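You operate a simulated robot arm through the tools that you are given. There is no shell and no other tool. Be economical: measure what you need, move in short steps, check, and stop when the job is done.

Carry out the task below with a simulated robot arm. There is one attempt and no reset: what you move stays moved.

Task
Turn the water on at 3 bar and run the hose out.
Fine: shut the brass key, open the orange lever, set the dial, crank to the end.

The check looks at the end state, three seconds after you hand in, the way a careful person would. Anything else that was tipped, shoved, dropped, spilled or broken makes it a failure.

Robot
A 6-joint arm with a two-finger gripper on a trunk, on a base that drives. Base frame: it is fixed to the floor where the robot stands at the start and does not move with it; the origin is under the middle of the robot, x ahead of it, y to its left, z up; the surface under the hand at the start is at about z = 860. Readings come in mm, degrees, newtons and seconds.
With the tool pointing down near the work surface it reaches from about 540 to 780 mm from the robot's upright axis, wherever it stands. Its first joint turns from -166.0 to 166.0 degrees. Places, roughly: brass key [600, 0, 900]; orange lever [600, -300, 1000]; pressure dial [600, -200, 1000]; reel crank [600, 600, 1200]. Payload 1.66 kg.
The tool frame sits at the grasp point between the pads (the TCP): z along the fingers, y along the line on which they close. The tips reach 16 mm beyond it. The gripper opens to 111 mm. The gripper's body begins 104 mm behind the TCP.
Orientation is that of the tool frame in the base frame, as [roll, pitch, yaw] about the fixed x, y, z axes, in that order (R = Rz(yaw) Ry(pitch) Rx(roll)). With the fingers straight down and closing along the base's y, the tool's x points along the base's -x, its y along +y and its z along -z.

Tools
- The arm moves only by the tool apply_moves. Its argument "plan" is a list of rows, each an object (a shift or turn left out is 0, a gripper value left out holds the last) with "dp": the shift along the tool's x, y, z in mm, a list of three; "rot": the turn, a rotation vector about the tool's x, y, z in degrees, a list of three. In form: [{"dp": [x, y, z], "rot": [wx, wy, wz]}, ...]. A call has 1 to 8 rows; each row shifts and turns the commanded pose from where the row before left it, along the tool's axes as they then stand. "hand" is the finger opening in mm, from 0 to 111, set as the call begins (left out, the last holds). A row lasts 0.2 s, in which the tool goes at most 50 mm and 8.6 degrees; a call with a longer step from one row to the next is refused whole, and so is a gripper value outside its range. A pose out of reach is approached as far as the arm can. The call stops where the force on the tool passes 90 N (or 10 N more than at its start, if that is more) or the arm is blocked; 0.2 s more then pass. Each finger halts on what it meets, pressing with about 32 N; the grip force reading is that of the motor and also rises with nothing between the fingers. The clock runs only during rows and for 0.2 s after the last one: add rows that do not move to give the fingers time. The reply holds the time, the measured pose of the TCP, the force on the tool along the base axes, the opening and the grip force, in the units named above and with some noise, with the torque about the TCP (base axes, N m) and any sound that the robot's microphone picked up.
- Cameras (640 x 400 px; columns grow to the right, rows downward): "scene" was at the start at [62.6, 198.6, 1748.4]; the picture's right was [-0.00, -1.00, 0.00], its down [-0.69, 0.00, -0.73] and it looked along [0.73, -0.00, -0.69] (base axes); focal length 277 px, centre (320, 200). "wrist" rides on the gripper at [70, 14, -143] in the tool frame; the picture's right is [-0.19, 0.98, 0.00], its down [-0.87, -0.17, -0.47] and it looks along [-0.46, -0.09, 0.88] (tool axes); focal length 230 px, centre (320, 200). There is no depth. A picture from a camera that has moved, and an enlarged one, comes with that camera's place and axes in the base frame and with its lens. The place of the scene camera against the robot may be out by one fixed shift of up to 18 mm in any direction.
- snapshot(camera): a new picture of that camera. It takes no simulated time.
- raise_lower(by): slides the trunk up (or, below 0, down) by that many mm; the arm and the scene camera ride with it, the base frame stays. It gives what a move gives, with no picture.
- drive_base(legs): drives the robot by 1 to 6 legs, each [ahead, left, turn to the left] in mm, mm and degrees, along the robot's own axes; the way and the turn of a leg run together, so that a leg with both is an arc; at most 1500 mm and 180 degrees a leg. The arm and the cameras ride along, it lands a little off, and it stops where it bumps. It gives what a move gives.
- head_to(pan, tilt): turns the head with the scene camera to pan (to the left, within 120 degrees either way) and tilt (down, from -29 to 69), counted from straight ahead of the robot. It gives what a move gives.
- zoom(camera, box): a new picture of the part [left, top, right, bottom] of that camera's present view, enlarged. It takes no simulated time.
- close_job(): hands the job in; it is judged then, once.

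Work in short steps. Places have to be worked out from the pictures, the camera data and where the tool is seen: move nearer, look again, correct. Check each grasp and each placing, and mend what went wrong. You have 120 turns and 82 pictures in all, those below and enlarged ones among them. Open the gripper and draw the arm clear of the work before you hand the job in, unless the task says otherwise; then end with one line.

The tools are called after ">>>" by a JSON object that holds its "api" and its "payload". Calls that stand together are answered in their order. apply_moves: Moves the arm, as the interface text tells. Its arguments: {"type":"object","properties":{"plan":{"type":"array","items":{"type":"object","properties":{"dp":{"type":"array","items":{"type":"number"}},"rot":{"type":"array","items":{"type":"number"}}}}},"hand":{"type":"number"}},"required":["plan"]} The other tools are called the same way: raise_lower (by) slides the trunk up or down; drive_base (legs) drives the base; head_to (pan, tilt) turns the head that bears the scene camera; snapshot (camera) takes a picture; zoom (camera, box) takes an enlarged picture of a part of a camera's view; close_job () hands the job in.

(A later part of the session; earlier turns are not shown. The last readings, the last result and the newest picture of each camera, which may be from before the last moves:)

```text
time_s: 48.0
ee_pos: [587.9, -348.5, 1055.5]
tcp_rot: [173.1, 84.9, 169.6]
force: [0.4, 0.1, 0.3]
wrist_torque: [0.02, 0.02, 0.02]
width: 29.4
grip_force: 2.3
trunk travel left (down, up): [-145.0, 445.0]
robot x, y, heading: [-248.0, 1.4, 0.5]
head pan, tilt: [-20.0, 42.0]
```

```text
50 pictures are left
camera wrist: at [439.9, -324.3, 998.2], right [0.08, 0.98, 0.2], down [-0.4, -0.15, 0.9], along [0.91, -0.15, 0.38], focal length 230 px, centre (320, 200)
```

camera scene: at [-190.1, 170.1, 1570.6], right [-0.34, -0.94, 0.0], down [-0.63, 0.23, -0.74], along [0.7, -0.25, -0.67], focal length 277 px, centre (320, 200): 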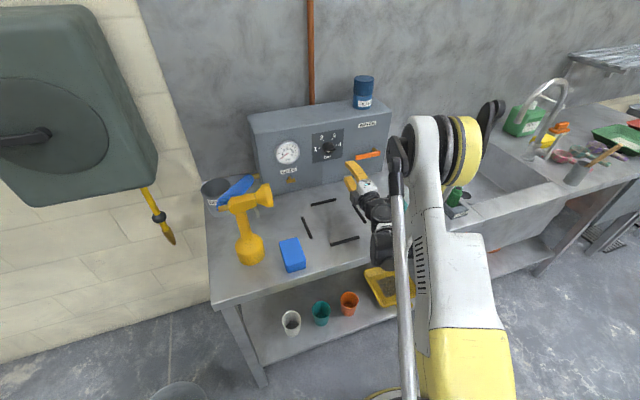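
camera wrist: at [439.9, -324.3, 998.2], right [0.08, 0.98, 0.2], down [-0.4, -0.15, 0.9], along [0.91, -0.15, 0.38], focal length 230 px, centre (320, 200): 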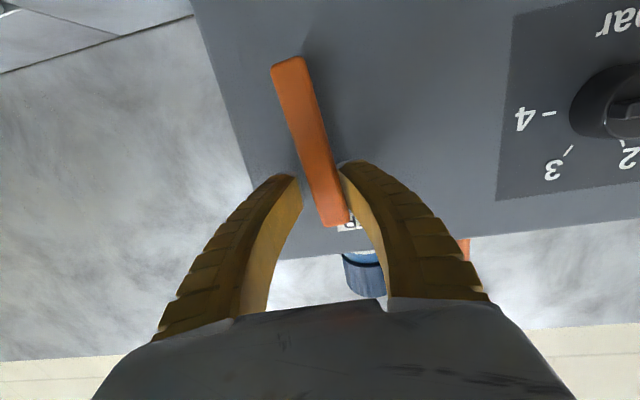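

The lever is at about 85°. I push on gently to find the stop.

>>> {"api": "apply_moves", "payload": {"plan": [{"dp": [0.5, -5, 0], "rot": [0, 0, 4]}, {"dp": [0.5, -5, 0], "rot": [0, 0, 2]}, {}]}}

>>> {"api": "apply_moves", "payload": {"plan": [{"dp": [0.5, -5, 0]}, {}]}}

>>> {"api": "snapshot", "payload": {"camera": "wrist"}}

```text
time_s: 48.9
ee_pos: [589.4, -356.4, 1053.6]
tcp_rot: [127.9, 81.8, 124.2]
force: [0.6, 4.7, -0.4]
wrist_torque: [-0.07, -0.02, -0.02]
width: 32.1
grip_force: 4.0
trunk travel left (down, up): [-145.0, 445.0]
robot x, y, heading: [-248.2, 2.3, 0.1]
head pan, tilt: [-20.0, 42.0]
```

```text
time_s: 49.5
ee_pos: [587.2, -358.8, 1052.7]
tcp_rot: [128.1, 81.8, 124.5]
force: [3.5, 11.2, 3.8]
wrist_torque: [-0.01, 0.09, -0.11]
width: 36.5
grip_force: 6.7
trunk travel left (down, up): [-145.0, 445.0]
robot x, y, heading: [-246.2, 1.6, 0.3]
head pan, tilt: [-20.0, 42.0]
```

```text
49 pictures are left
camera wrist: at [441.5, -329.4, 998.6], right [0.08, 0.95, 0.3], down [-0.41, -0.24, 0.88], along [0.91, -0.19, 0.37], focal length 230 px, centre (320, 200)
```

wrist: 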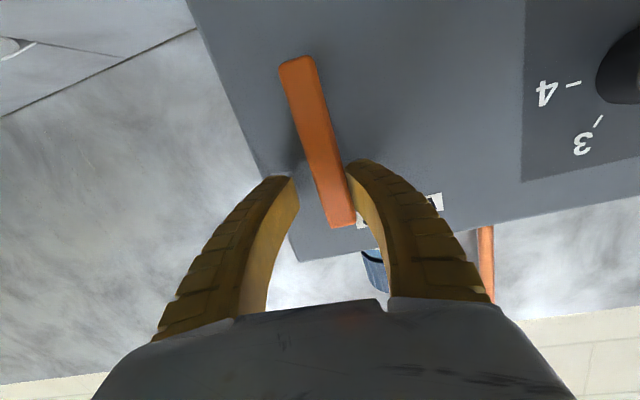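

Resistance is building, so this is likely the stop. I close on the handle and nudge to confirm.

>>> {"api": "apply_moves", "payload": {"plan": [{}, {}, {"dp": [0, -3, 0]}, {}], "hand": 0}}

>>> {"api": "snapshot", "payload": {"camera": "wrist"}}

```text
time_s: 50.5
ee_pos: [593.1, -352.5, 1052.5]
tcp_rot: [129.3, 81.8, 126.3]
force: [52.8, 35.9, 29.9]
wrist_torque: [0.3, 0.31, -0.8]
width: 10.7
grip_force: 34.1
trunk travel left (down, up): [-145.0, 445.0]
robot x, y, heading: [-248.6, -1.3, 0.2]
head pan, tilt: [-20.0, 42.0]
```

```text
48 pictures are left
camera wrist: at [446.2, -323.7, 998.2], right [0.07, 0.95, 0.3], down [-0.41, -0.24, 0.88], along [0.91, -0.18, 0.37], focal length 230 px, centre (320, 200)
```

wrist: 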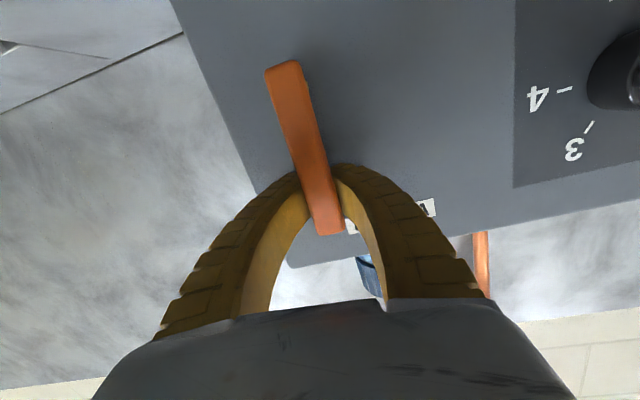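

The lever holds at vertical against 36 N, so it is fully open. I release and back out to look at the panel.

>>> {"api": "apply_moves", "payload": {"plan": [{}, {}, {"dp": [0, 0, -40]}, {"dp": [0, 0, -40]}, {}], "hand": 50}}

>>> {"api": "snapshot", "payload": {"camera": "wrist"}}

>>> {"api": "snapshot", "payload": {"camera": "scene"}}

```text
time_s: 51.6
ee_pos: [505.4, -361.1, 1060.9]
tcp_rot: [127.9, 81.8, 124.2]
force: [0.5, -0.1, 0.1]
wrist_torque: [0.01, 0.02, 0.0]
width: 52.2
grip_force: 1.6
trunk travel left (down, up): [-145.0, 445.0]
robot x, y, heading: [-247.1, 1.0, -0.0]
head pan, tilt: [-20.0, 42.0]
```

```text
47 pictures are left
camera wrist: at [358.7, -331.7, 1006.6], right [0.08, 0.95, 0.3], down [-0.41, -0.24, 0.88], along [0.91, -0.2, 0.37], focal length 230 px, centre (320, 200)
```

wrist: 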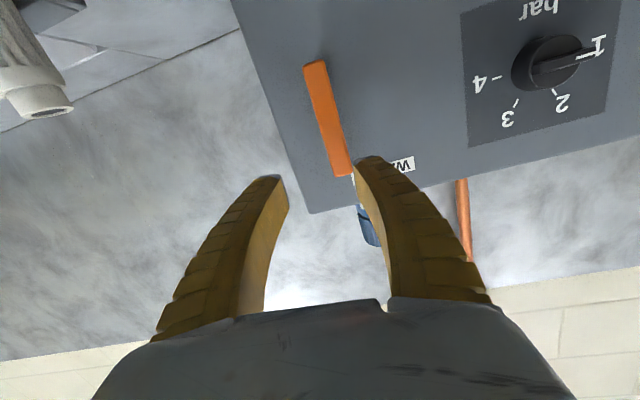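

```text
46 pictures are left
camera scene: at [-189.8, 170.0, 1570.5], right [-0.34, -0.94, 0.0], down [-0.63, 0.23, -0.74], along [0.7, -0.25, -0.67], focal length 277 px, centre (320, 200)
```

scene: 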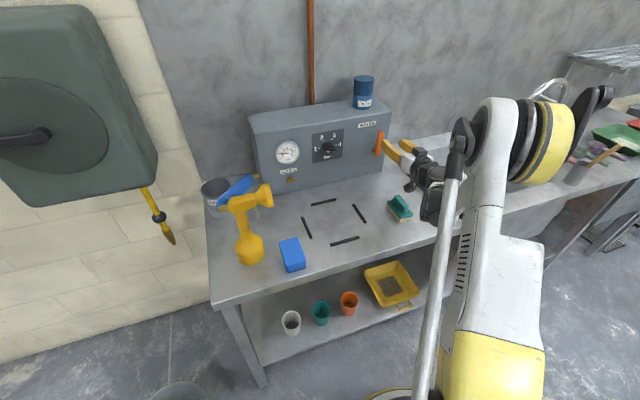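

>>> {"api": "zoom", "payload": {"camera": "scene", "box": [245, 100, 400, 197]}}

```text
4.12 times, centred on (322, 148) of scene
camera zoom: at [-189.8, 170.0, 1570.5], right [-0.34, -0.94, 0.0], down [-0.63, 0.23, -0.74], along [0.7, -0.25, -0.67], focal length 1143 px, centre (310, 412)
```

zoom: 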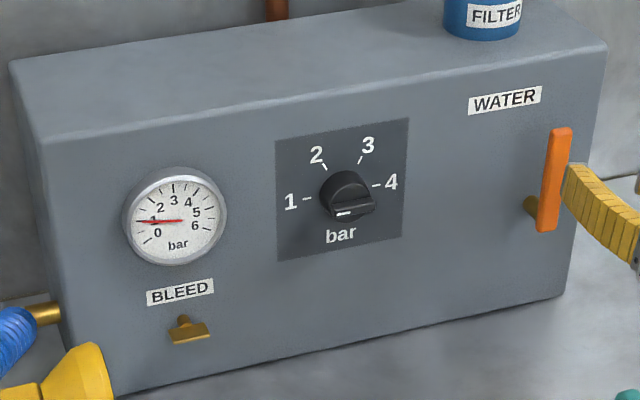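

The gauge reads 1 bar, the key is horizontal and the lever is up. Next is the dial, centred near [585, -160, 1031]; I'll move in front of it and roll to close vertically on its bar.

>>> {"api": "apply_moves", "payload": {"plan": [{"dp": [10.6, 39, -1.8]}, {"dp": [10.6, 39, -1.8]}, {"dp": [10.6, 39, -1.8]}, {"dp": [10.6, 39, -1.8]}, {"dp": [10.6, 39, -1.8]}, {"rot": [0, 0, -8.5]}, {"rot": [0, 0, -8.5]}, {"rot": [0, 0, -8.5]}]}}

>>> {"api": "apply_moves", "payload": {"plan": [{"rot": [0, 0, -8.5]}, {"rot": [0, 0, -8.5]}, {"rot": [0, 0, -8.5]}, {"rot": [0, 0, -8.5]}, {"rot": [0, 0, -8.5]}, {"rot": [0, 0, -8.5]}, {"rot": [0, 0, -8.5]}, {"rot": [0, 0, -8.5]}]}}

>>> {"api": "snapshot", "payload": {"camera": "wrist"}}

```text
time_s: 53.5
ee_pos: [507.9, -159.3, 1028.3]
tcp_rot: [-105.2, 70.4, -107.7]
force: [-0.9, -0.8, -0.7]
wrist_torque: [0.02, 0.0, 0.02]
width: 52.4
grip_force: 1.3
trunk travel left (down, up): [-145.0, 445.0]
robot x, y, heading: [-247.4, -4.0, 0.2]
head pan, tilt: [-20.0, 42.0]
```

```text
time_s: 55.2
ee_pos: [506.8, -160.6, 1028.9]
tcp_rot: [-95.1, 2.9, -93.7]
force: [-0.5, -0.8, 0.7]
wrist_torque: [-0.01, 0.01, 0.01]
width: 52.2
grip_force: 1.5
trunk travel left (down, up): [-145.0, 445.0]
robot x, y, heading: [-248.0, -1.9, 0.1]
head pan, tilt: [-20.0, 42.0]
```

```text
44 pictures are left
camera wrist: at [359.4, -220.8, 1025.0], right [-0.07, 0.24, -0.97], down [-0.4, 0.88, 0.25], along [0.91, 0.4, 0.03], focal length 230 px, centre (320, 200)
```

wrist: 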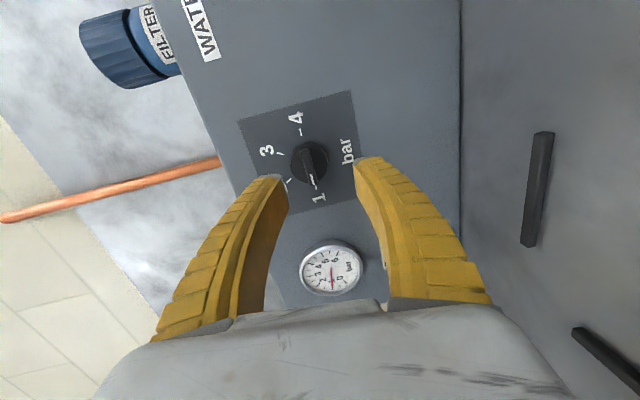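

I'll square the tool with the panel and approach to a close standoff to judge the knob's depth.

>>> {"api": "apply_moves", "payload": {"plan": [{"rot": [4.9, -3.7, 0]}, {"dp": [0, -4, 20]}, {"dp": [0, 0, 20]}, {}]}}

>>> {"api": "zoom", "payload": {"camera": "wrist", "box": [220, 100, 420, 225]}}

```text
time_s: 56.2
ee_pos: [547.7, -160.3, 1034.8]
tcp_rot: [-91.3, 3.6, -90.1]
force: [-0.2, 0.2, -0.2]
wrist_torque: [0.01, 0.05, -0.04]
width: 52.5
grip_force: 1.3
trunk travel left (down, up): [-145.0, 445.0]
robot x, y, heading: [-246.8, -2.3, 0.1]
head pan, tilt: [-20.0, 42.0]
```

```text
3.20 times, centred on (320, 162) of wrist
camera zoom: at [403.8, -229.0, 1019.8], right [-0.02, 0.25, -0.97], down [-0.47, 0.85, 0.23], along [0.88, 0.46, 0.1], focal length 736 px, centre (320, 320)
```

zoom: 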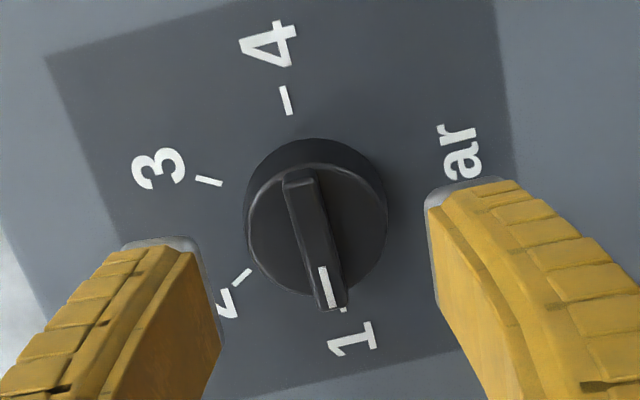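

The knob is centred at about y=-160, z=1034.5: a 38 mm disc with a raised bar. I'll advance so the tips reach x≈590 and close on the bar.

>>> {"api": "apply_moves", "payload": {"plan": [{"dp": [0, 0, 14]}, {"dp": [0, 0, 14]}, {}]}}

>>> {"api": "apply_moves", "payload": {"plan": [{}, {}], "hand": 14}}

>>> {"api": "zoom", "payload": {"camera": "wrist", "box": [220, 100, 420, 225]}}

```text
time_s: 57.0
ee_pos: [574.6, -159.5, 1034.7]
tcp_rot: [-91.2, 3.6, -90.1]
force: [-0.4, -0.8, 0.6]
wrist_torque: [-0.01, -0.03, 0.0]
width: 52.3
grip_force: 1.5
trunk travel left (down, up): [-145.0, 445.0]
robot x, y, heading: [-249.7, -0.2, 0.4]
head pan, tilt: [-20.0, 42.0]
```

```text
time_s: 57.6
ee_pos: [575.1, -158.7, 1035.0]
tcp_rot: [-91.3, 3.5, -90.3]
force: [-0.2, 0.0, -0.8]
wrist_torque: [-0.04, 0.03, 0.0]
width: 17.3
grip_force: 2.0
trunk travel left (down, up): [-145.0, 445.0]
robot x, y, heading: [-245.3, 0.4, 0.3]
head pan, tilt: [-20.0, 42.0]
```

```text
3.20 times, centred on (320, 162) of wrist
camera zoom: at [431.3, -228.5, 1019.9], right [-0.02, 0.25, -0.97], down [-0.47, 0.85, 0.23], along [0.88, 0.46, 0.1], focal length 736 px, centre (320, 320)
```

zoom: 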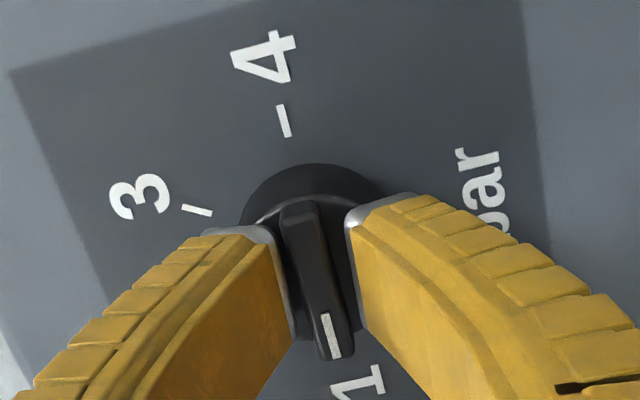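

The jaws straddle the bar. I grip it and turn 60° clockwise, then check.

>>> {"api": "apply_moves", "payload": {"plan": [{}, {"rot": [0, 0, 8.5]}, {"rot": [0, 0, 8.5]}, {"rot": [0, 0, 8.5]}, {"rot": [0, 0, 8.5]}, {"rot": [0, 0, 8.5]}, {"rot": [0, 0, 8.5]}, {"rot": [0, 0, 8.5]}], "hand": 4}}

>>> {"api": "zoom", "payload": {"camera": "wrist", "box": [220, 100, 420, 225]}}

```text
time_s: 59.5
ee_pos: [576.3, -159.8, 1032.4]
tcp_rot: [-90.0, 62.8, -89.9]
force: [-10.9, 5.3, -16.3]
wrist_torque: [-0.02, 0.23, -0.01]
width: 6.6
grip_force: 34.2
trunk travel left (down, up): [-145.0, 445.0]
robot x, y, heading: [-243.3, 1.5, 0.2]
head pan, tilt: [-20.0, 42.0]
```

```text
3.20 times, centred on (320, 162) of wrist
camera zoom: at [432.4, -179.4, 964.9], right [0.0, 0.96, -0.28], down [-0.47, 0.25, 0.85], along [0.88, 0.13, 0.45], focal length 736 px, centre (320, 320)
```

zoom: 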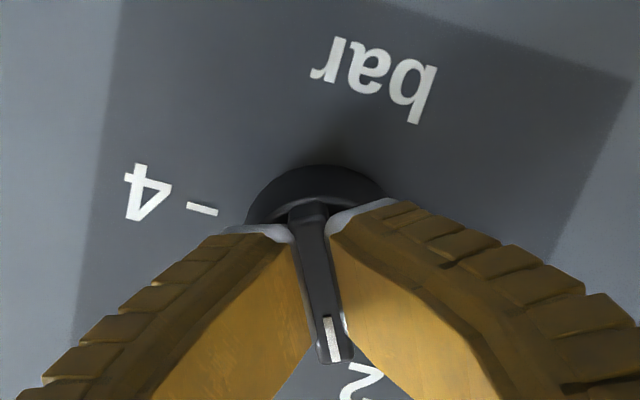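

It turned to 2. Another 60° to 3.

>>> {"api": "apply_moves", "payload": {"plan": [{"rot": [0, 0, 8.5]}, {"rot": [0, 0, 8.5]}, {"rot": [0, 0, 8.5]}, {"rot": [0, 0, 8.5]}, {"rot": [0, 0, 8.5]}, {"rot": [0, 0, 8.5]}, {"rot": [0, 0, 8.5]}, {}]}}

>>> {"api": "zoom", "payload": {"camera": "wrist", "box": [220, 60, 420, 225]}}

>>> {"api": "zoom", "payload": {"camera": "scene", "box": [245, 100, 400, 197]}}

```text
time_s: 61.2
ee_pos: [576.4, -157.8, 1035.3]
tcp_rot: [90.1, 57.8, 90.2]
force: [-10.0, 24.2, -19.1]
wrist_torque: [-0.03, 0.2, 0.17]
width: 7.9
grip_force: 33.8
trunk travel left (down, up): [-145.0, 445.0]
robot x, y, heading: [-251.8, 0.0, 0.2]
head pan, tilt: [-20.0, 42.0]
```

```text
2.42 times, centred on (320, 142) of wrist
camera zoom: at [433.2, -109.5, 982.7], right [0.0, 0.73, 0.68], down [-0.47, -0.6, 0.64], along [0.88, -0.32, 0.34], focal length 558 px, centre (320, 339)
```

zoom: 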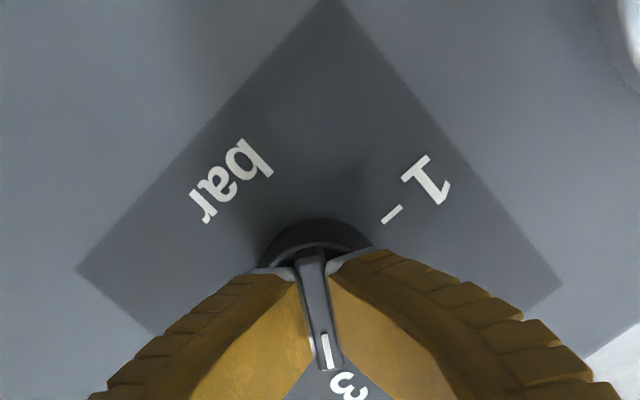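

```text
4.12 times, centred on (322, 148) of scene
camera zoom: at [-189.0, 172.8, 1570.2], right [-0.34, -0.94, 0.0], down [-0.63, 0.23, -0.74], along [0.7, -0.25, -0.67], focal length 1143 px, centre (310, 412)
```

zoom: 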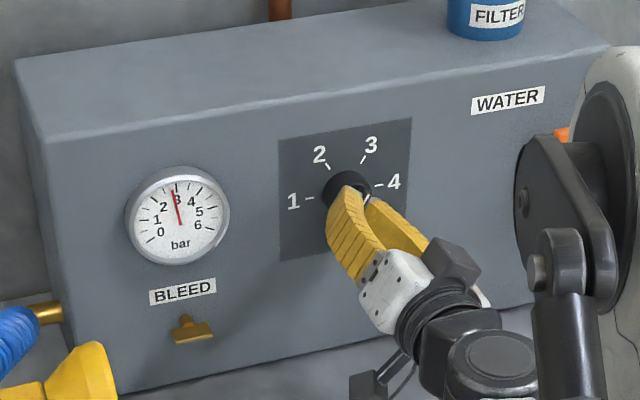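

The gauge needle shows about 3 bar. I release, back straight out and check the panel.

>>> {"api": "apply_moves", "payload": {"plan": [{}, {}, {"dp": [0, 0, -30]}, {"dp": [0, 0, -30]}, {}], "hand": 50}}

>>> {"api": "snapshot", "payload": {"camera": "wrist"}}

>>> {"api": "snapshot", "payload": {"camera": "scene"}}

```text
time_s: 62.5
ee_pos: [517.1, -160.0, 1035.3]
tcp_rot: [89.9, 57.8, 90.0]
force: [-0.5, 0.4, -0.2]
wrist_torque: [-0.01, 0.02, -0.03]
width: 52.1
grip_force: 1.5
trunk travel left (down, up): [-145.0, 445.0]
robot x, y, heading: [-249.4, 0.5, 0.2]
head pan, tilt: [-20.0, 42.0]
```

```text
38 pictures are left
camera wrist: at [373.6, -111.7, 984.4], right [0.0, 0.73, 0.68], down [-0.47, -0.6, 0.64], along [0.88, -0.32, 0.34], focal length 230 px, centre (320, 200)
```

wrist: 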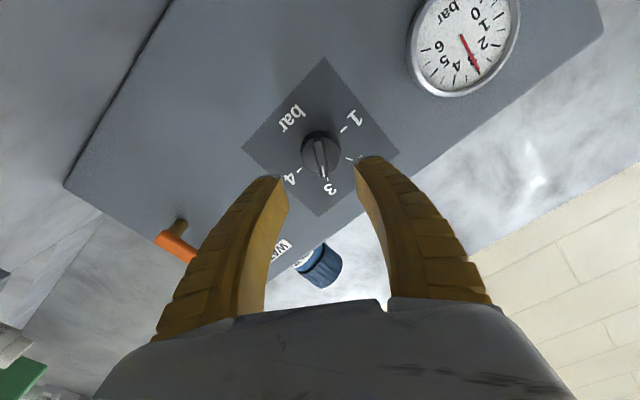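

```text
37 pictures are left
camera scene: at [-189.9, 170.0, 1570.6], right [-0.34, -0.94, 0.0], down [-0.63, 0.23, -0.74], along [0.7, -0.25, -0.67], focal length 277 px, centre (320, 200)
```

scene: 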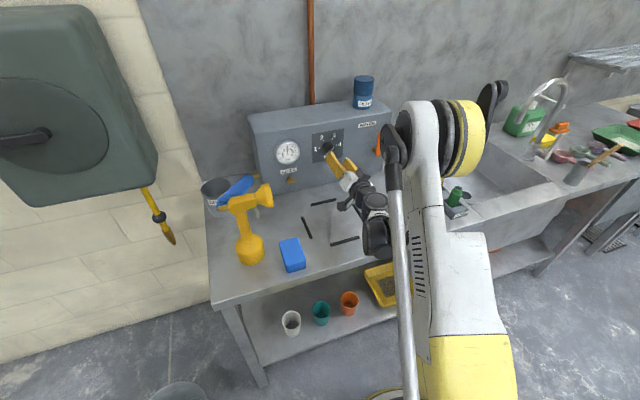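

>>> {"api": "zoom", "payload": {"camera": "wrist", "box": [250, 90, 390, 210]}}

>>> {"api": "zoom", "payload": {"camera": "scene", "box": [245, 100, 400, 197]}}

```text
3.33 times, centred on (320, 150) of wrist
camera zoom: at [373.6, -111.7, 984.4], right [0.0, 0.73, 0.68], down [-0.47, -0.6, 0.64], along [0.88, -0.32, 0.34], focal length 767 px, centre (320, 367)
```

zoom: 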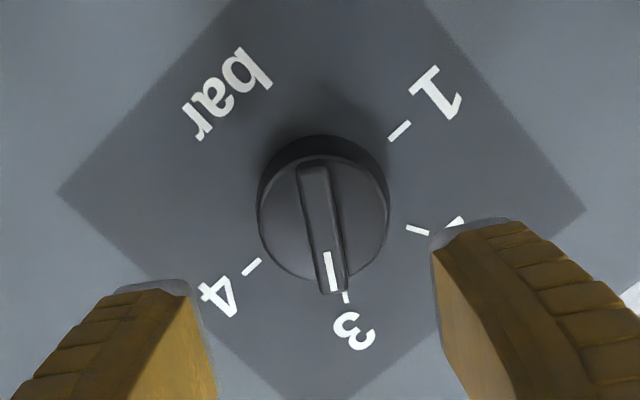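

```text
4.12 times, centred on (322, 148) of scene
camera zoom: at [-189.9, 170.0, 1570.6], right [-0.34, -0.94, 0.0], down [-0.63, 0.23, -0.74], along [0.7, -0.25, -0.67], focal length 1143 px, centre (310, 412)
```

zoom: 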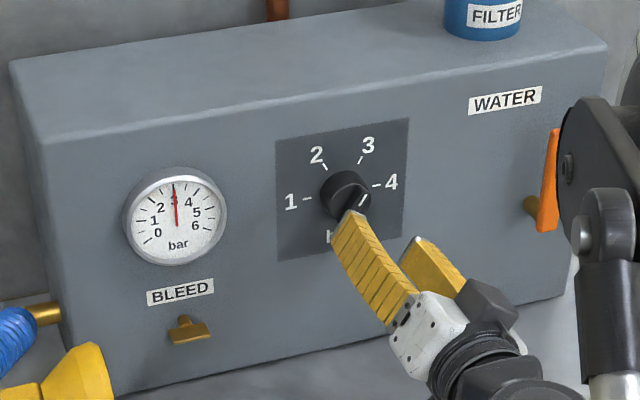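

The dial sits exactly on 3 and the gauge on 3. Now the reel: I'll raise the trunk and back off before turning to look at it.

>>> {"api": "raise_lower", "payload": {"by": 200}}

>>> {"api": "drive_base", "payload": {"legs": [[-150, 0, 0]]}}

>>> {"api": "head_to", "payload": {"pan": 25, "tilt": 35}}

>>> {"api": "snapshot", "payload": {"camera": "scene"}}

```text
time_s: 64.6
ee_pos: [516.2, -160.4, 1234.8]
tcp_rot: [90.0, 57.8, 90.0]
force: [-0.7, -0.4, 0.4]
wrist_torque: [0.03, -0.01, 0.03]
width: 52.6
grip_force: 1.3
trunk travel left (down, up): [-345.0, 245.0]
robot x, y, heading: [-247.0, 0.1, 0.2]
head pan, tilt: [-20.0, 42.0]
```

```text
time_s: 66.0
ee_pos: [361.5, -159.7, 1236.7]
tcp_rot: [89.8, 57.8, 89.9]
force: [0.3, -0.1, 0.2]
wrist_torque: [0.0, 0.04, 0.03]
width: 52.3
grip_force: 1.5
trunk travel left (down, up): [-345.0, 245.0]
robot x, y, heading: [-402.5, 1.5, 0.0]
head pan, tilt: [-20.0, 42.0]
```

```text
time_s: 67.1
ee_pos: [365.4, -159.3, 1235.6]
tcp_rot: [90.1, 57.7, 90.0]
force: [0.3, 0.1, 0.6]
wrist_torque: [0.0, -0.02, 0.02]
width: 52.2
grip_force: 1.9
trunk travel left (down, up): [-345.0, 245.0]
robot x, y, heading: [-399.8, -2.9, 0.3]
head pan, tilt: [25.0, 35.0]
```

```text
34 pictures are left
camera scene: at [-342.2, 235.3, 1781.0], right [0.43, -0.91, 0.0], down [-0.52, -0.24, -0.82], along [0.74, 0.35, -0.57], focal length 277 px, centre (320, 200)
```

scene: 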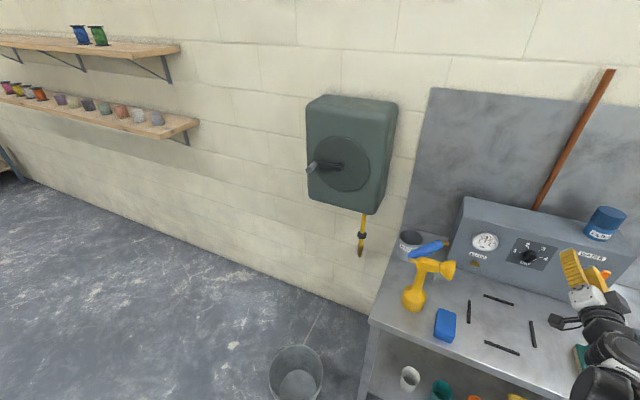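

>>> {"api": "zoom", "payload": {"camera": "scene", "box": [280, 80, 420, 270]}}

```text
2.11 times, centred on (350, 175) of scene
camera zoom: at [-342.2, 235.3, 1781.0], right [0.43, -0.91, 0.0], down [-0.52, -0.24, -0.82], along [0.74, 0.35, -0.57], focal length 583 px, centre (257, 253)
```

zoom: 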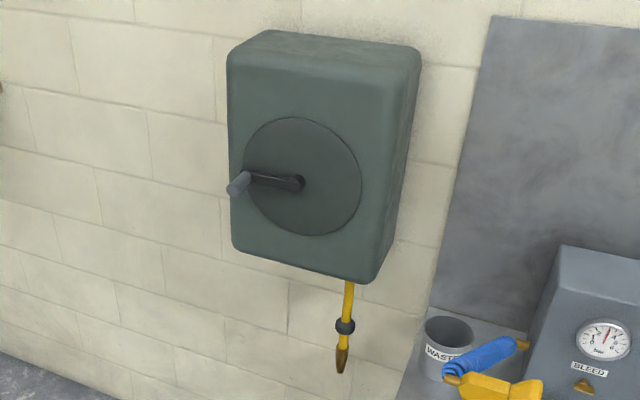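

Triangulating from both views, the crank hub is at about [603, 599, 1250] and the handle runs x≈518–570 at y≈686, z≈1252 (arm ~87 mm). A bucket stands on the floor near [237, 659], so I'll drive left while staying well behind it.

>>> {"api": "drive_base", "payload": {"legs": [[0, 560, 0]]}}

>>> {"api": "head_to", "payload": {"pan": 0, "tilt": 45}}

>>> {"api": "snapshot", "payload": {"camera": "scene"}}

```text
time_s: 70.3
ee_pos: [360.8, 401.7, 1236.1]
tcp_rot: [90.0, 57.9, 90.3]
force: [0.0, 0.0, -0.5]
wrist_torque: [-0.05, 0.01, 0.0]
width: 52.3
grip_force: 1.6
trunk travel left (down, up): [-345.0, 245.0]
robot x, y, heading: [-404.0, 555.0, 0.5]
head pan, tilt: [25.0, 35.0]
```

```text
time_s: 71.2
ee_pos: [361.1, 401.3, 1237.2]
tcp_rot: [90.0, 57.8, 90.3]
force: [-0.4, 0.0, 0.7]
wrist_torque: [0.02, -0.03, 0.01]
width: 52.1
grip_force: 1.6
trunk travel left (down, up): [-345.0, 245.0]
robot x, y, heading: [-407.1, 554.6, 0.4]
head pan, tilt: [0.0, 45.0]
```

```text
32 pictures are left
camera scene: at [-345.3, 755.9, 1766.2], right [0.01, -1.0, 0.0], down [-0.71, -0.01, -0.71], along [0.71, 0.01, -0.71], focal length 277 px, centre (320, 200)
```

scene: 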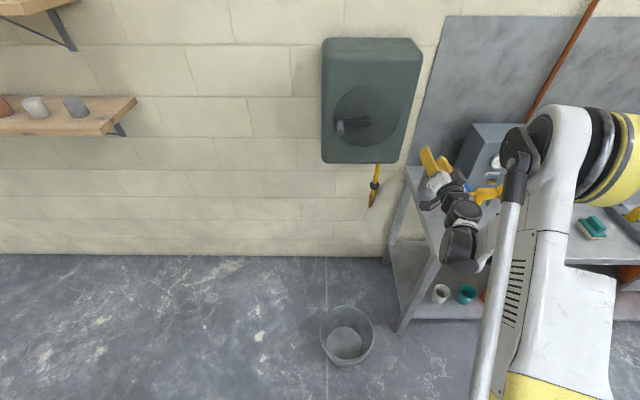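

The bucket is at about [212, 625] with a 145 mm rim; driving forward 105 mm keeps the base behind it. Then I'll roll the tool upright.

>>> {"api": "drive_base", "payload": {"legs": [[105, 0, 0]]}}

>>> {"api": "apply_moves", "payload": {"plan": [{"rot": [0, 0, -8.1]}, {"rot": [0, 0, -8.1]}, {"rot": [0, 0, -8.1]}, {"rot": [0, 0, -7.9]}, {"dp": [0, 45, 0]}, {"dp": [0, 45, 0]}, {"dp": [0, 45, 0]}, {"dp": [0, 45, 0]}]}}

>>> {"api": "apply_moves", "payload": {"plan": [{"dp": [0, 45, 0]}, {"dp": [0, 45, 0]}, {}]}}

>>> {"api": "snapshot", "payload": {"camera": "wrist"}}

>>> {"api": "snapshot", "payload": {"camera": "scene"}}

```text
time_s: 72.4
ee_pos: [469.9, 400.8, 1235.2]
tcp_rot: [90.1, 57.8, 90.3]
force: [0.2, 0.2, 0.5]
wrist_torque: [0.02, -0.04, 0.02]
width: 51.9
grip_force: 1.2
trunk travel left (down, up): [-345.0, 245.0]
robot x, y, heading: [-291.8, 558.0, 0.2]
head pan, tilt: [0.0, 45.0]
```

```text
time_s: 74.2
ee_pos: [466.4, 583.5, 1235.9]
tcp_rot: [-42.8, 89.9, -42.4]
force: [-0.5, 1.1, 0.5]
wrist_torque: [0.01, 0.0, -0.03]
width: 52.1
grip_force: 1.7
trunk travel left (down, up): [-345.0, 245.0]
robot x, y, heading: [-293.1, 555.4, -0.1]
head pan, tilt: [0.0, 45.0]
```

```text
time_s: 75.0
ee_pos: [466.9, 672.2, 1236.3]
tcp_rot: [0.4, 89.9, 0.6]
force: [0.2, -0.7, 0.1]
wrist_torque: [-0.01, 0.04, 0.02]
width: 52.2
grip_force: 1.3
trunk travel left (down, up): [-345.0, 245.0]
robot x, y, heading: [-301.9, 557.2, 0.1]
head pan, tilt: [0.0, 45.0]
```

```text
31 pictures are left
camera wrist: at [323.7, 685.7, 1166.8], right [0.0, 0.98, 0.19], down [-0.47, -0.17, 0.87], along [0.88, -0.09, 0.46], focal length 230 px, centre (320, 200)
```

wrist: 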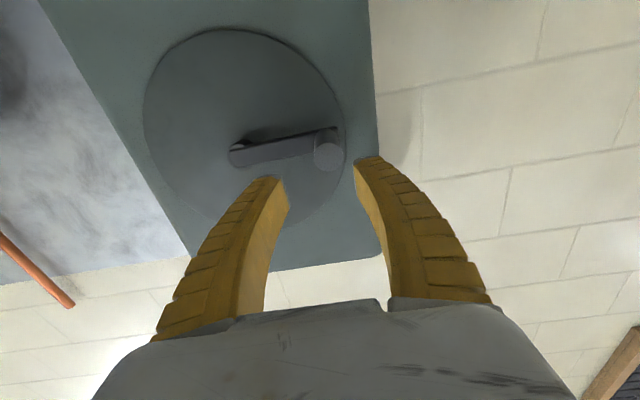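

```text
30 pictures are left
camera scene: at [-237.6, 756.1, 1766.3], right [0.01, -1.0, 0.0], down [-0.71, -0.01, -0.71], along [0.71, 0.01, -0.71], focal length 277 px, centre (320, 200)
```

scene: 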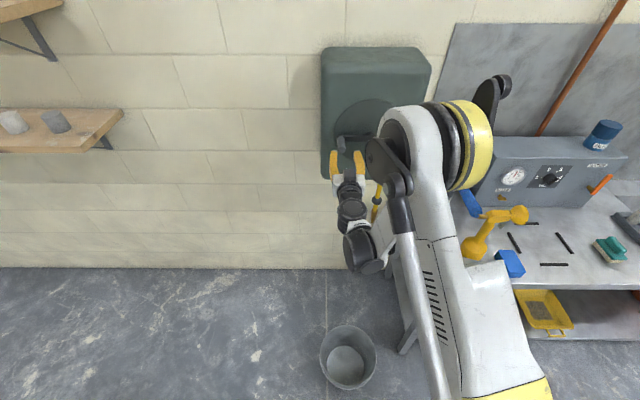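

The wrist view puts the handle nearer z≈1225, y≈681. I'll shift there, keep back from it and look again for depth.

>>> {"api": "apply_moves", "payload": {"plan": [{"dp": [11, 9, 15]}, {}]}}

>>> {"api": "zoom", "payload": {"camera": "wrist", "box": [220, 60, 420, 225]}}

```text
time_s: 75.6
ee_pos: [480.1, 681.0, 1224.3]
tcp_rot: [178.2, 90.0, 178.5]
force: [0.1, -0.5, -0.8]
wrist_torque: [-0.01, -0.01, 0.01]
width: 52.1
grip_force: 2.0
trunk travel left (down, up): [-345.0, 245.0]
robot x, y, heading: [-298.9, 554.3, 0.3]
head pan, tilt: [0.0, 45.0]
```

```text
2.42 times, centred on (320, 142) of wrist
camera zoom: at [337.5, 694.0, 1154.8], right [0.0, 0.98, 0.19], down [-0.47, -0.17, 0.87], along [0.88, -0.09, 0.46], focal length 558 px, centre (320, 339)
```

zoom: 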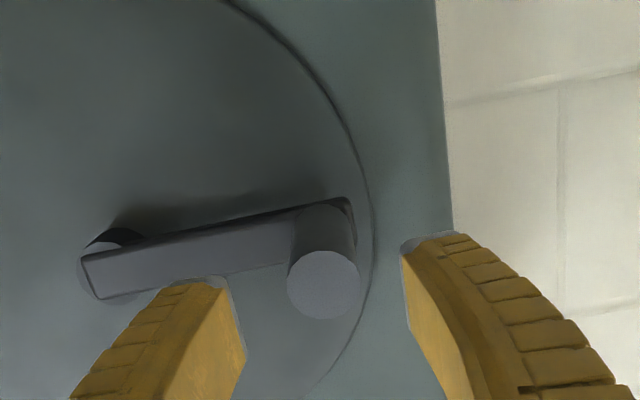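

The handle is centred between the jaws. I advance 25 mm with the jaws open and check depth.

>>> {"api": "apply_moves", "payload": {"plan": [{"dp": [0, 0, 13]}, {"dp": [0, 0, 12]}, {}]}}

>>> {"api": "zoom", "payload": {"camera": "wrist", "box": [220, 60, 420, 225]}}

```text
time_s: 76.4
ee_pos: [505.8, 680.2, 1223.7]
tcp_rot: [166.6, 89.9, 166.9]
force: [-0.3, -0.3, 0.8]
wrist_torque: [-0.05, -0.02, -0.01]
width: 52.2
grip_force: 1.1
trunk travel left (down, up): [-345.0, 245.0]
robot x, y, heading: [-298.5, 558.0, 0.5]
head pan, tilt: [0.0, 45.0]
```

```text
2.42 times, centred on (320, 142) of wrist
camera zoom: at [362.6, 693.0, 1154.4], right [0.0, 0.98, 0.19], down [-0.47, -0.17, 0.87], along [0.88, -0.09, 0.46], focal length 558 px, centre (320, 339)
```

zoom: 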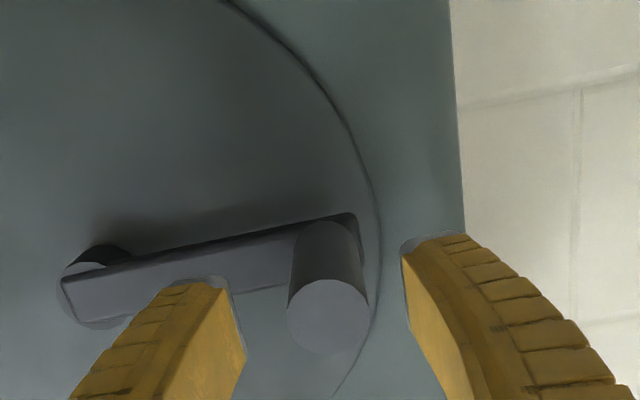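

The handle end is at [511, 681.5, 1225], 24 mm in diameter. I advance 20 mm more and grip it.

>>> {"api": "apply_moves", "payload": {"plan": [{"dp": [-1, 1, 10]}, {"dp": [0, 0, 10]}, {}]}}

>>> {"api": "apply_moves", "payload": {"plan": [{}, {}, {}], "hand": 10}}

>>> {"api": "snapshot", "payload": {"camera": "wrist"}}

```text
time_s: 77.2
ee_pos: [525.4, 681.7, 1225.6]
tcp_rot: [159.3, 90.0, 159.5]
force: [0.5, -0.4, -0.6]
wrist_torque: [-0.01, 0.01, -0.02]
width: 52.1
grip_force: 1.1
trunk travel left (down, up): [-345.0, 245.0]
robot x, y, heading: [-296.9, 555.0, 0.5]
head pan, tilt: [0.0, 45.0]
```

```text
time_s: 78.0
ee_pos: [525.4, 681.4, 1225.4]
tcp_rot: [-37.1, 89.9, -36.9]
force: [-1.3, 2.6, -1.7]
wrist_torque: [-0.02, -0.67, 0.01]
width: 22.0
grip_force: 33.9
trunk travel left (down, up): [-345.0, 245.0]
robot x, y, heading: [-296.6, 558.7, 0.4]
head pan, tilt: [0.0, 45.0]
```

```text
27 pictures are left
camera wrist: at [382.6, 694.6, 1155.6], right [-0.01, 0.98, 0.19], down [-0.47, -0.17, 0.87], along [0.88, -0.09, 0.46], focal length 230 px, centre (320, 200)
```

wrist: 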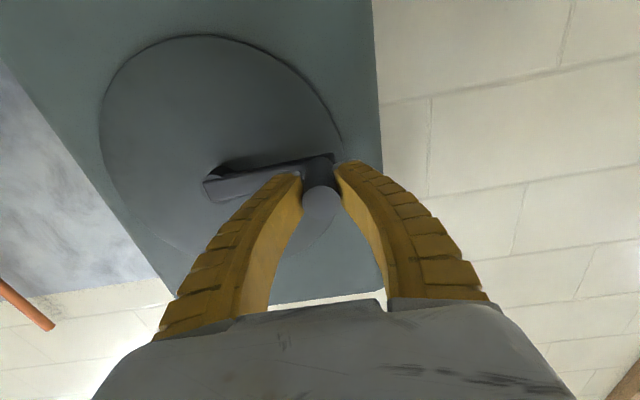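

Gripped (22 mm). I test the direction: 15° up (clockwise) first.

>>> {"api": "apply_moves", "payload": {"plan": [{"dp": [-7.4, -0.3, 0]}, {"dp": [-7.4, -0.9, 0]}, {"dp": [-7.2, -1.7, 0]}, {}]}}

```text
time_s: 79.0
ee_pos: [526.2, 680.7, 1246.6]
tcp_rot: [-66.0, 89.8, -65.6]
force: [-7.4, 8.5, -9.7]
wrist_torque: [0.12, 0.14, 0.08]
width: 18.7
grip_force: 35.0
trunk travel left (down, up): [-345.0, 245.0]
robot x, y, heading: [-297.0, 558.3, 0.6]
head pan, tilt: [0.0, 45.0]
```

>>> {"api": "snapshot", "payload": {"camera": "wrist"}}

```text
26 pictures are left
camera wrist: at [383.4, 693.0, 1177.3], right [-0.01, 0.98, 0.19], down [-0.47, -0.17, 0.87], along [0.88, -0.08, 0.46], focal length 230 px, centre (320, 200)
```

wrist: 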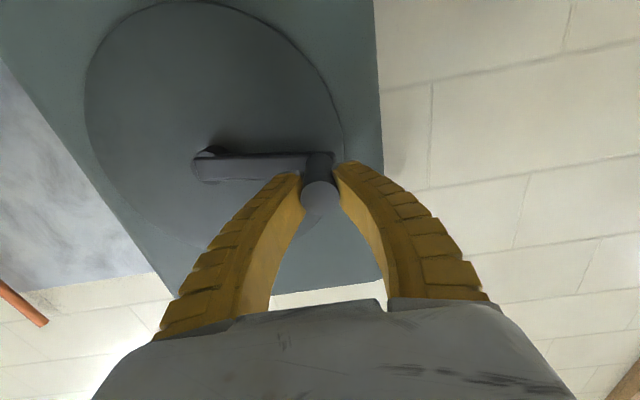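

The crank turns clockwise with low force. I'll continue the circle (hub about y=596, z=1233) and watch the forces.

>>> {"api": "apply_moves", "payload": {"plan": [{"dp": [-21.2, -6.3, 0]}, {"dp": [-18.9, -11.6, 0]}, {"dp": [-15.3, -16.1, 0]}, {"dp": [-10.6, -19.5, 0]}, {}]}}

>>> {"api": "snapshot", "payload": {"camera": "wrist"}}

>>> {"api": "snapshot", "payload": {"camera": "scene"}}

```text
time_s: 80.2
ee_pos: [525.1, 629.3, 1315.9]
tcp_rot: [-52.2, 89.7, -51.8]
force: [14.2, 32.0, 53.5]
wrist_torque: [0.22, -0.35, 0.09]
width: 16.6
grip_force: 33.5
trunk travel left (down, up): [-345.0, 245.0]
robot x, y, heading: [-298.0, 560.5, 0.6]
head pan, tilt: [0.0, 45.0]
```

```text
25 pictures are left
camera wrist: at [382.8, 642.1, 1246.5], right [-0.01, 0.98, 0.19], down [-0.47, -0.17, 0.86], along [0.88, -0.08, 0.47], focal length 230 px, centre (320, 200)
```

wrist: 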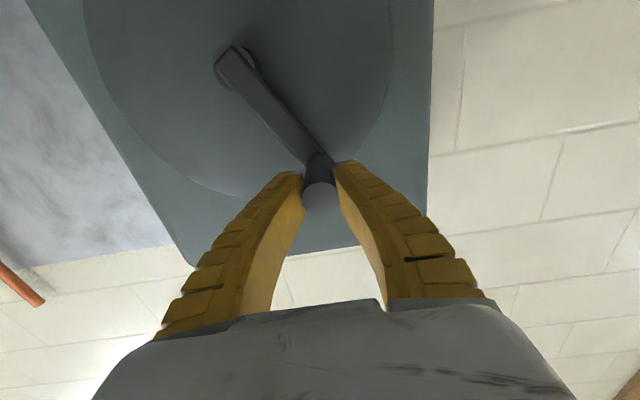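

```text
24 pictures are left
camera scene: at [-241.8, 762.2, 1766.3], right [0.01, -1.0, 0.0], down [-0.71, -0.01, -0.71], along [0.71, 0.0, -0.71], focal length 277 px, centre (320, 200)
```

scene: 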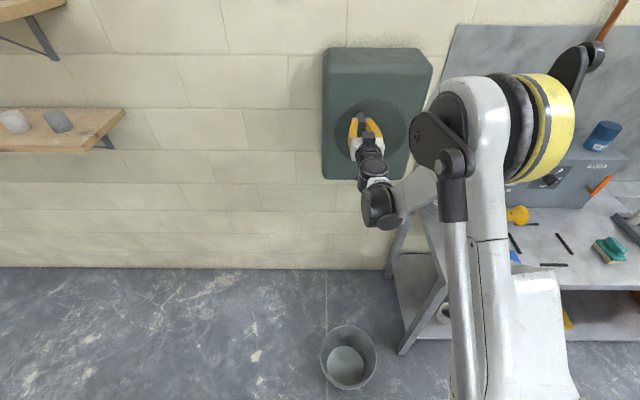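

A fit to the measured points gives hub y≈590, z≈1232 and r≈92. I continue over the top and down the other side with that circle.

>>> {"api": "apply_moves", "payload": {"plan": [{"dp": [-8.7, -19, 0]}, {"dp": [-1, -24, 0]}, {"dp": [5.1, -23.5, 0]}, {"dp": [11.1, -21.3, 0]}, {}]}}

```text
time_s: 81.4
ee_pos: [522.3, 523.4, 1310.8]
tcp_rot: [62.3, 89.5, 61.8]
force: [-1.2, -1.8, 0.1]
wrist_torque: [0.05, 0.07, 0.15]
width: 13.2
grip_force: 2.5
trunk travel left (down, up): [-345.0, 245.0]
robot x, y, heading: [-297.4, 554.7, 0.3]
head pan, tilt: [0.0, 45.0]
```

The grip reads empty, so the handle slipped out. Let me look.

>>> {"api": "snapshot", "payload": {"camera": "wrist"}}

```text
23 pictures are left
camera wrist: at [378.7, 537.5, 1241.8], right [0.01, 0.98, 0.2], down [-0.48, -0.17, 0.86], along [0.88, -0.1, 0.47], focal length 230 px, centre (320, 200)
```

wrist: 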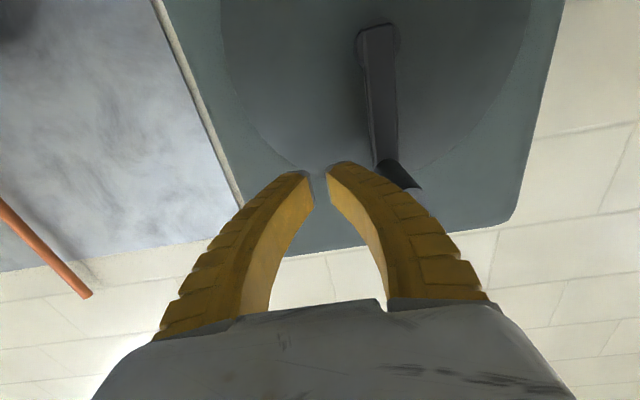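

The crank is near the top (θ≈100°). Instead of gripping, I'll push: close the fingers, pull back past the handle end, move to its trailing side, and sweep along the circle behind it.

>>> {"api": "apply_moves", "payload": {"plan": [{"dp": [0, 0, -42]}, {"dp": [-4.6, 46.3, 0]}, {"dp": [-4.6, 46.3, 0]}, {"dp": [0, 0, 45]}, {}], "hand": 0}}

>>> {"api": "snapshot", "payload": {"camera": "wrist"}}

```text
time_s: 82.6
ee_pos: [529.1, 630.8, 1322.3]
tcp_rot: [-5.7, 89.9, -5.3]
force: [-0.3, 0.9, 0.1]
wrist_torque: [0.0, 0.01, 0.06]
width: 0.1
grip_force: 28.5
trunk travel left (down, up): [-345.0, 245.0]
robot x, y, heading: [-297.5, 553.3, 0.7]
head pan, tilt: [0.0, 45.0]
```

```text
22 pictures are left
camera wrist: at [385.9, 643.6, 1252.5], right [0.0, 0.98, 0.19], down [-0.47, -0.17, 0.86], along [0.88, -0.09, 0.47], focal length 230 px, centre (320, 200)
```

wrist: 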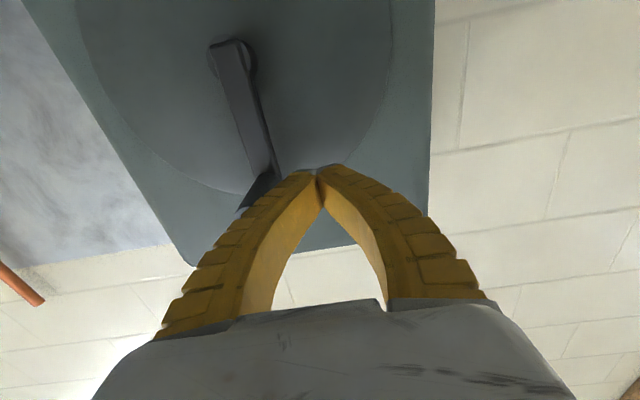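

The finger is on the trailing side. I sweep it around the circle to θ≈170°, watching the force.

>>> {"api": "apply_moves", "payload": {"plan": [{"dp": [0.3, -24.8, 0]}, {"dp": [-1, -24, 0]}, {"dp": [5.1, -23.5, 0]}, {"dp": [11.1, -21.3, 0]}, {"dp": [16.3, -17.7, 0]}, {"dp": [20.2, -12.9, 0]}, {}]}}

>>> {"api": "snapshot", "payload": {"camera": "wrist"}}

```text
time_s: 83.3
ee_pos: [532.0, 613.3, 1318.2]
tcp_rot: [-93.6, 89.5, -90.2]
force: [5.8, 40.8, 7.4]
wrist_torque: [-0.64, 0.2, -0.54]
width: 0.0
grip_force: 26.8
trunk travel left (down, up): [-345.0, 245.0]
robot x, y, heading: [-295.8, 561.2, 0.9]
head pan, tilt: [0.0, 45.0]
stopped in row 3: the force on the tool passed its limit at 104 N (the readings are from after the stop); the commanded pose is now the measured one
```

```text
21 pictures are left
camera wrist: at [389.0, 618.1, 1248.8], right [-0.06, 0.98, 0.18], down [-0.46, -0.19, 0.87], along [0.89, -0.03, 0.46], focal length 230 px, centre (320, 200)
```

wrist: 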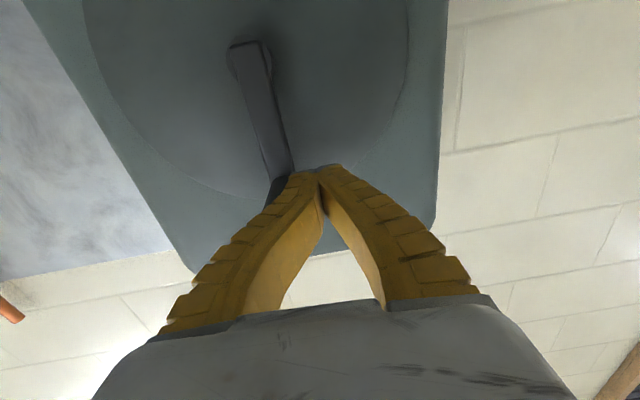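

The crank would not move past this angle (104 N): it is at a stop. I'll look at whether the hose has come out or gone in.

>>> {"api": "zoom", "payload": {"camera": "scene", "box": [290, 30, 460, 270]}}

```text
1.67 times, centred on (375, 150) of scene
camera zoom: at [-237.8, 761.6, 1765.8], right [0.02, -1.0, 0.0], down [-0.71, -0.01, -0.71], along [0.71, 0.01, -0.71], focal length 462 px, centre (228, 283)
```

zoom: 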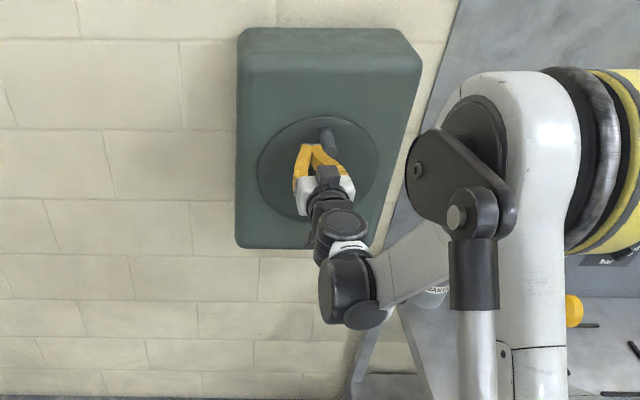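

>>> {"api": "apply_moves", "payload": {"plan": [{"dp": [0, 0, -40]}, {"dp": [-10, 45, 0]}, {"dp": [0, 45, 0]}, {"dp": [0, 45, 0]}, {"dp": [0, 45, 0]}, {"dp": [0, 45, 0]}, {}]}}

>>> {"api": "zoom", "payload": {"camera": "scene", "box": [290, 30, 460, 270]}}

```text
time_s: 84.9
ee_pos: [483.7, 824.1, 1330.6]
tcp_rot: [-82.0, 89.7, -79.8]
force: [0.5, -0.2, -1.4]
wrist_torque: [0.02, 0.01, 0.0]
width: 0.2
grip_force: 29.0
trunk travel left (down, up): [-345.0, 245.0]
robot x, y, heading: [-301.8, 557.3, 0.7]
head pan, tilt: [0.0, 45.0]
```

```text
1.67 times, centred on (375, 150) of scene
camera zoom: at [-238.3, 756.9, 1766.4], right [0.01, -1.0, 0.0], down [-0.71, -0.01, -0.71], along [0.71, 0.01, -0.71], focal length 462 px, centre (228, 283)
```

zoom: 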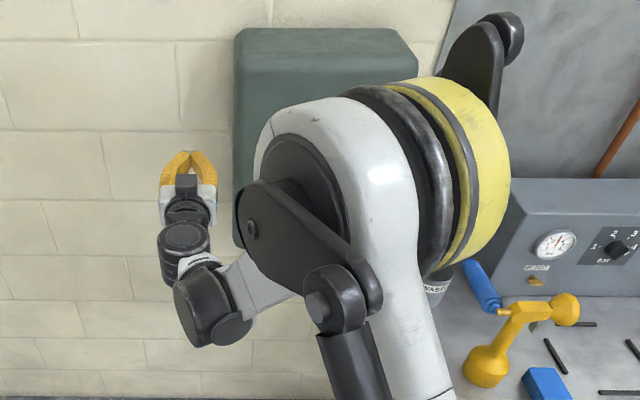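

The elbow blocks the view; I'll swing the tool to the right, well clear of the handle, and look.

>>> {"api": "apply_moves", "payload": {"plan": [{"dp": [0, -48, -16]}, {"dp": [0, -48, 0]}, {"dp": [0, -48, 0]}, {"dp": [0, -48, 0]}, {"dp": [0, -48, 0]}, {"dp": [0, -48, 0]}, {"dp": [0, -48, 0]}, {"dp": [0, -48, 0]}]}}

>>> {"api": "zoom", "payload": {"camera": "scene", "box": [290, 30, 460, 270]}}

```text
refused: row 1 steps farther than a row can; nothing moved
```

```text
1.67 times, centred on (375, 150) of scene
camera zoom: at [-238.3, 756.9, 1766.4], right [0.01, -1.0, 0.0], down [-0.71, -0.01, -0.71], along [0.71, 0.01, -0.71], focal length 462 px, centre (228, 283)
```

zoom: 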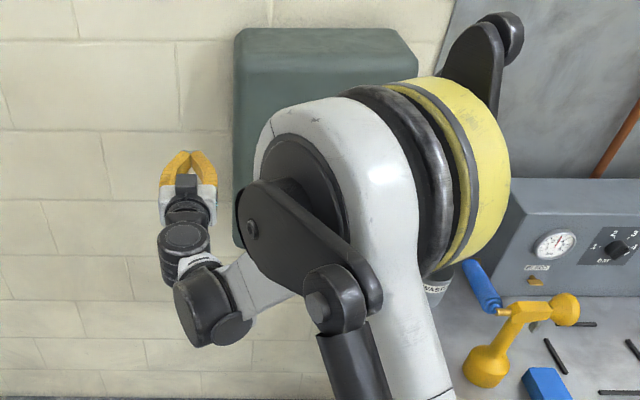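

>>> {"api": "apply_moves", "payload": {"plan": [{"dp": [0, -40, -18]}, {"dp": [0, -48, 0]}, {"dp": [0, -48, 0]}, {"dp": [0, -48, 0]}, {"dp": [0, -48, 0]}, {"dp": [0, -48, 0]}, {"dp": [0, -48, 0]}, {"dp": [0, -48, 0]}]}}

>>> {"api": "zoom", "payload": {"camera": "scene", "box": [290, 30, 460, 270]}}

```text
time_s: 86.7
ee_pos: [482.0, 445.5, 1328.9]
tcp_rot: [-86.1, 89.7, -84.0]
force: [0.2, -0.7, 0.4]
wrist_torque: [-0.01, -0.01, 0.02]
width: 0.3
grip_force: 28.6
trunk travel left (down, up): [-345.0, 245.0]
robot x, y, heading: [-296.7, 558.2, 0.7]
head pan, tilt: [0.0, 45.0]
```

```text
1.67 times, centred on (375, 150) of scene
camera zoom: at [-238.0, 756.7, 1766.4], right [0.01, -1.0, 0.0], down [-0.71, -0.01, -0.71], along [0.71, 0.01, -0.71], focal length 462 px, centre (228, 283)
```

zoom: 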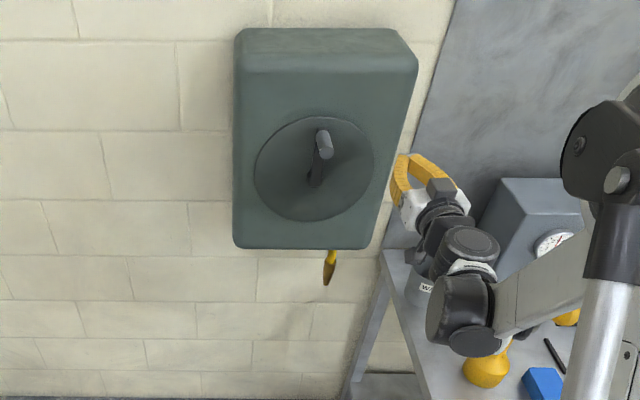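

The hose went further in (the nozzle is shorter), so clockwise winds it in; I must crank counter-clockwise. I place the closed finger on the right-hand side of the handle.

>>> {"api": "apply_moves", "payload": {"plan": [{"dp": [8.5, 40.7, 0]}, {"dp": [8.5, 40.7, 0]}, {}]}}

```text
time_s: 87.5
ee_pos: [477.3, 525.7, 1314.2]
tcp_rot: [-84.3, 89.8, -82.0]
force: [-0.2, -1.0, -0.2]
wrist_torque: [0.0, 0.01, -0.01]
width: 0.0
grip_force: 28.8
trunk travel left (down, up): [-345.0, 245.0]
robot x, y, heading: [-301.8, 560.6, 0.7]
head pan, tilt: [0.0, 45.0]
```

>>> {"api": "apply_moves", "payload": {"plan": [{"dp": [0, 0, 26]}, {"dp": [0, 0, 26]}, {"dp": [-0.7, 25.4, 0]}, {"dp": [-7.2, 22.9, 0]}, {"dp": [-1, 24, 0]}, {"dp": [5.1, 23.5, 0]}, {}]}}

>>> {"api": "snapshot", "payload": {"camera": "wrist"}}

```text
time_s: 89.1
ee_pos: [524.5, 626.8, 1314.7]
tcp_rot: [-82.5, 89.8, -80.3]
force: [0.4, -1.2, -0.2]
wrist_torque: [0.01, 0.0, 0.06]
width: 0.3
grip_force: 28.5
trunk travel left (down, up): [-345.0, 245.0]
robot x, y, heading: [-296.1, 556.6, 1.1]
head pan, tilt: [0.0, 45.0]
```

```text
16 pictures are left
camera wrist: at [381.6, 634.0, 1243.9], right [-0.04, 0.98, 0.19], down [-0.47, -0.18, 0.87], along [0.88, -0.05, 0.46], focal length 230 px, centre (320, 200)
```

wrist: 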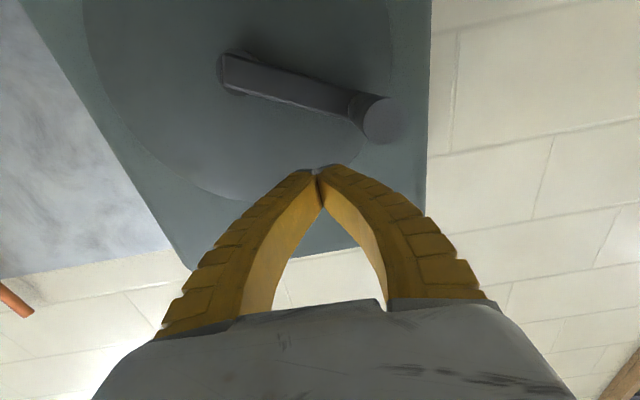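

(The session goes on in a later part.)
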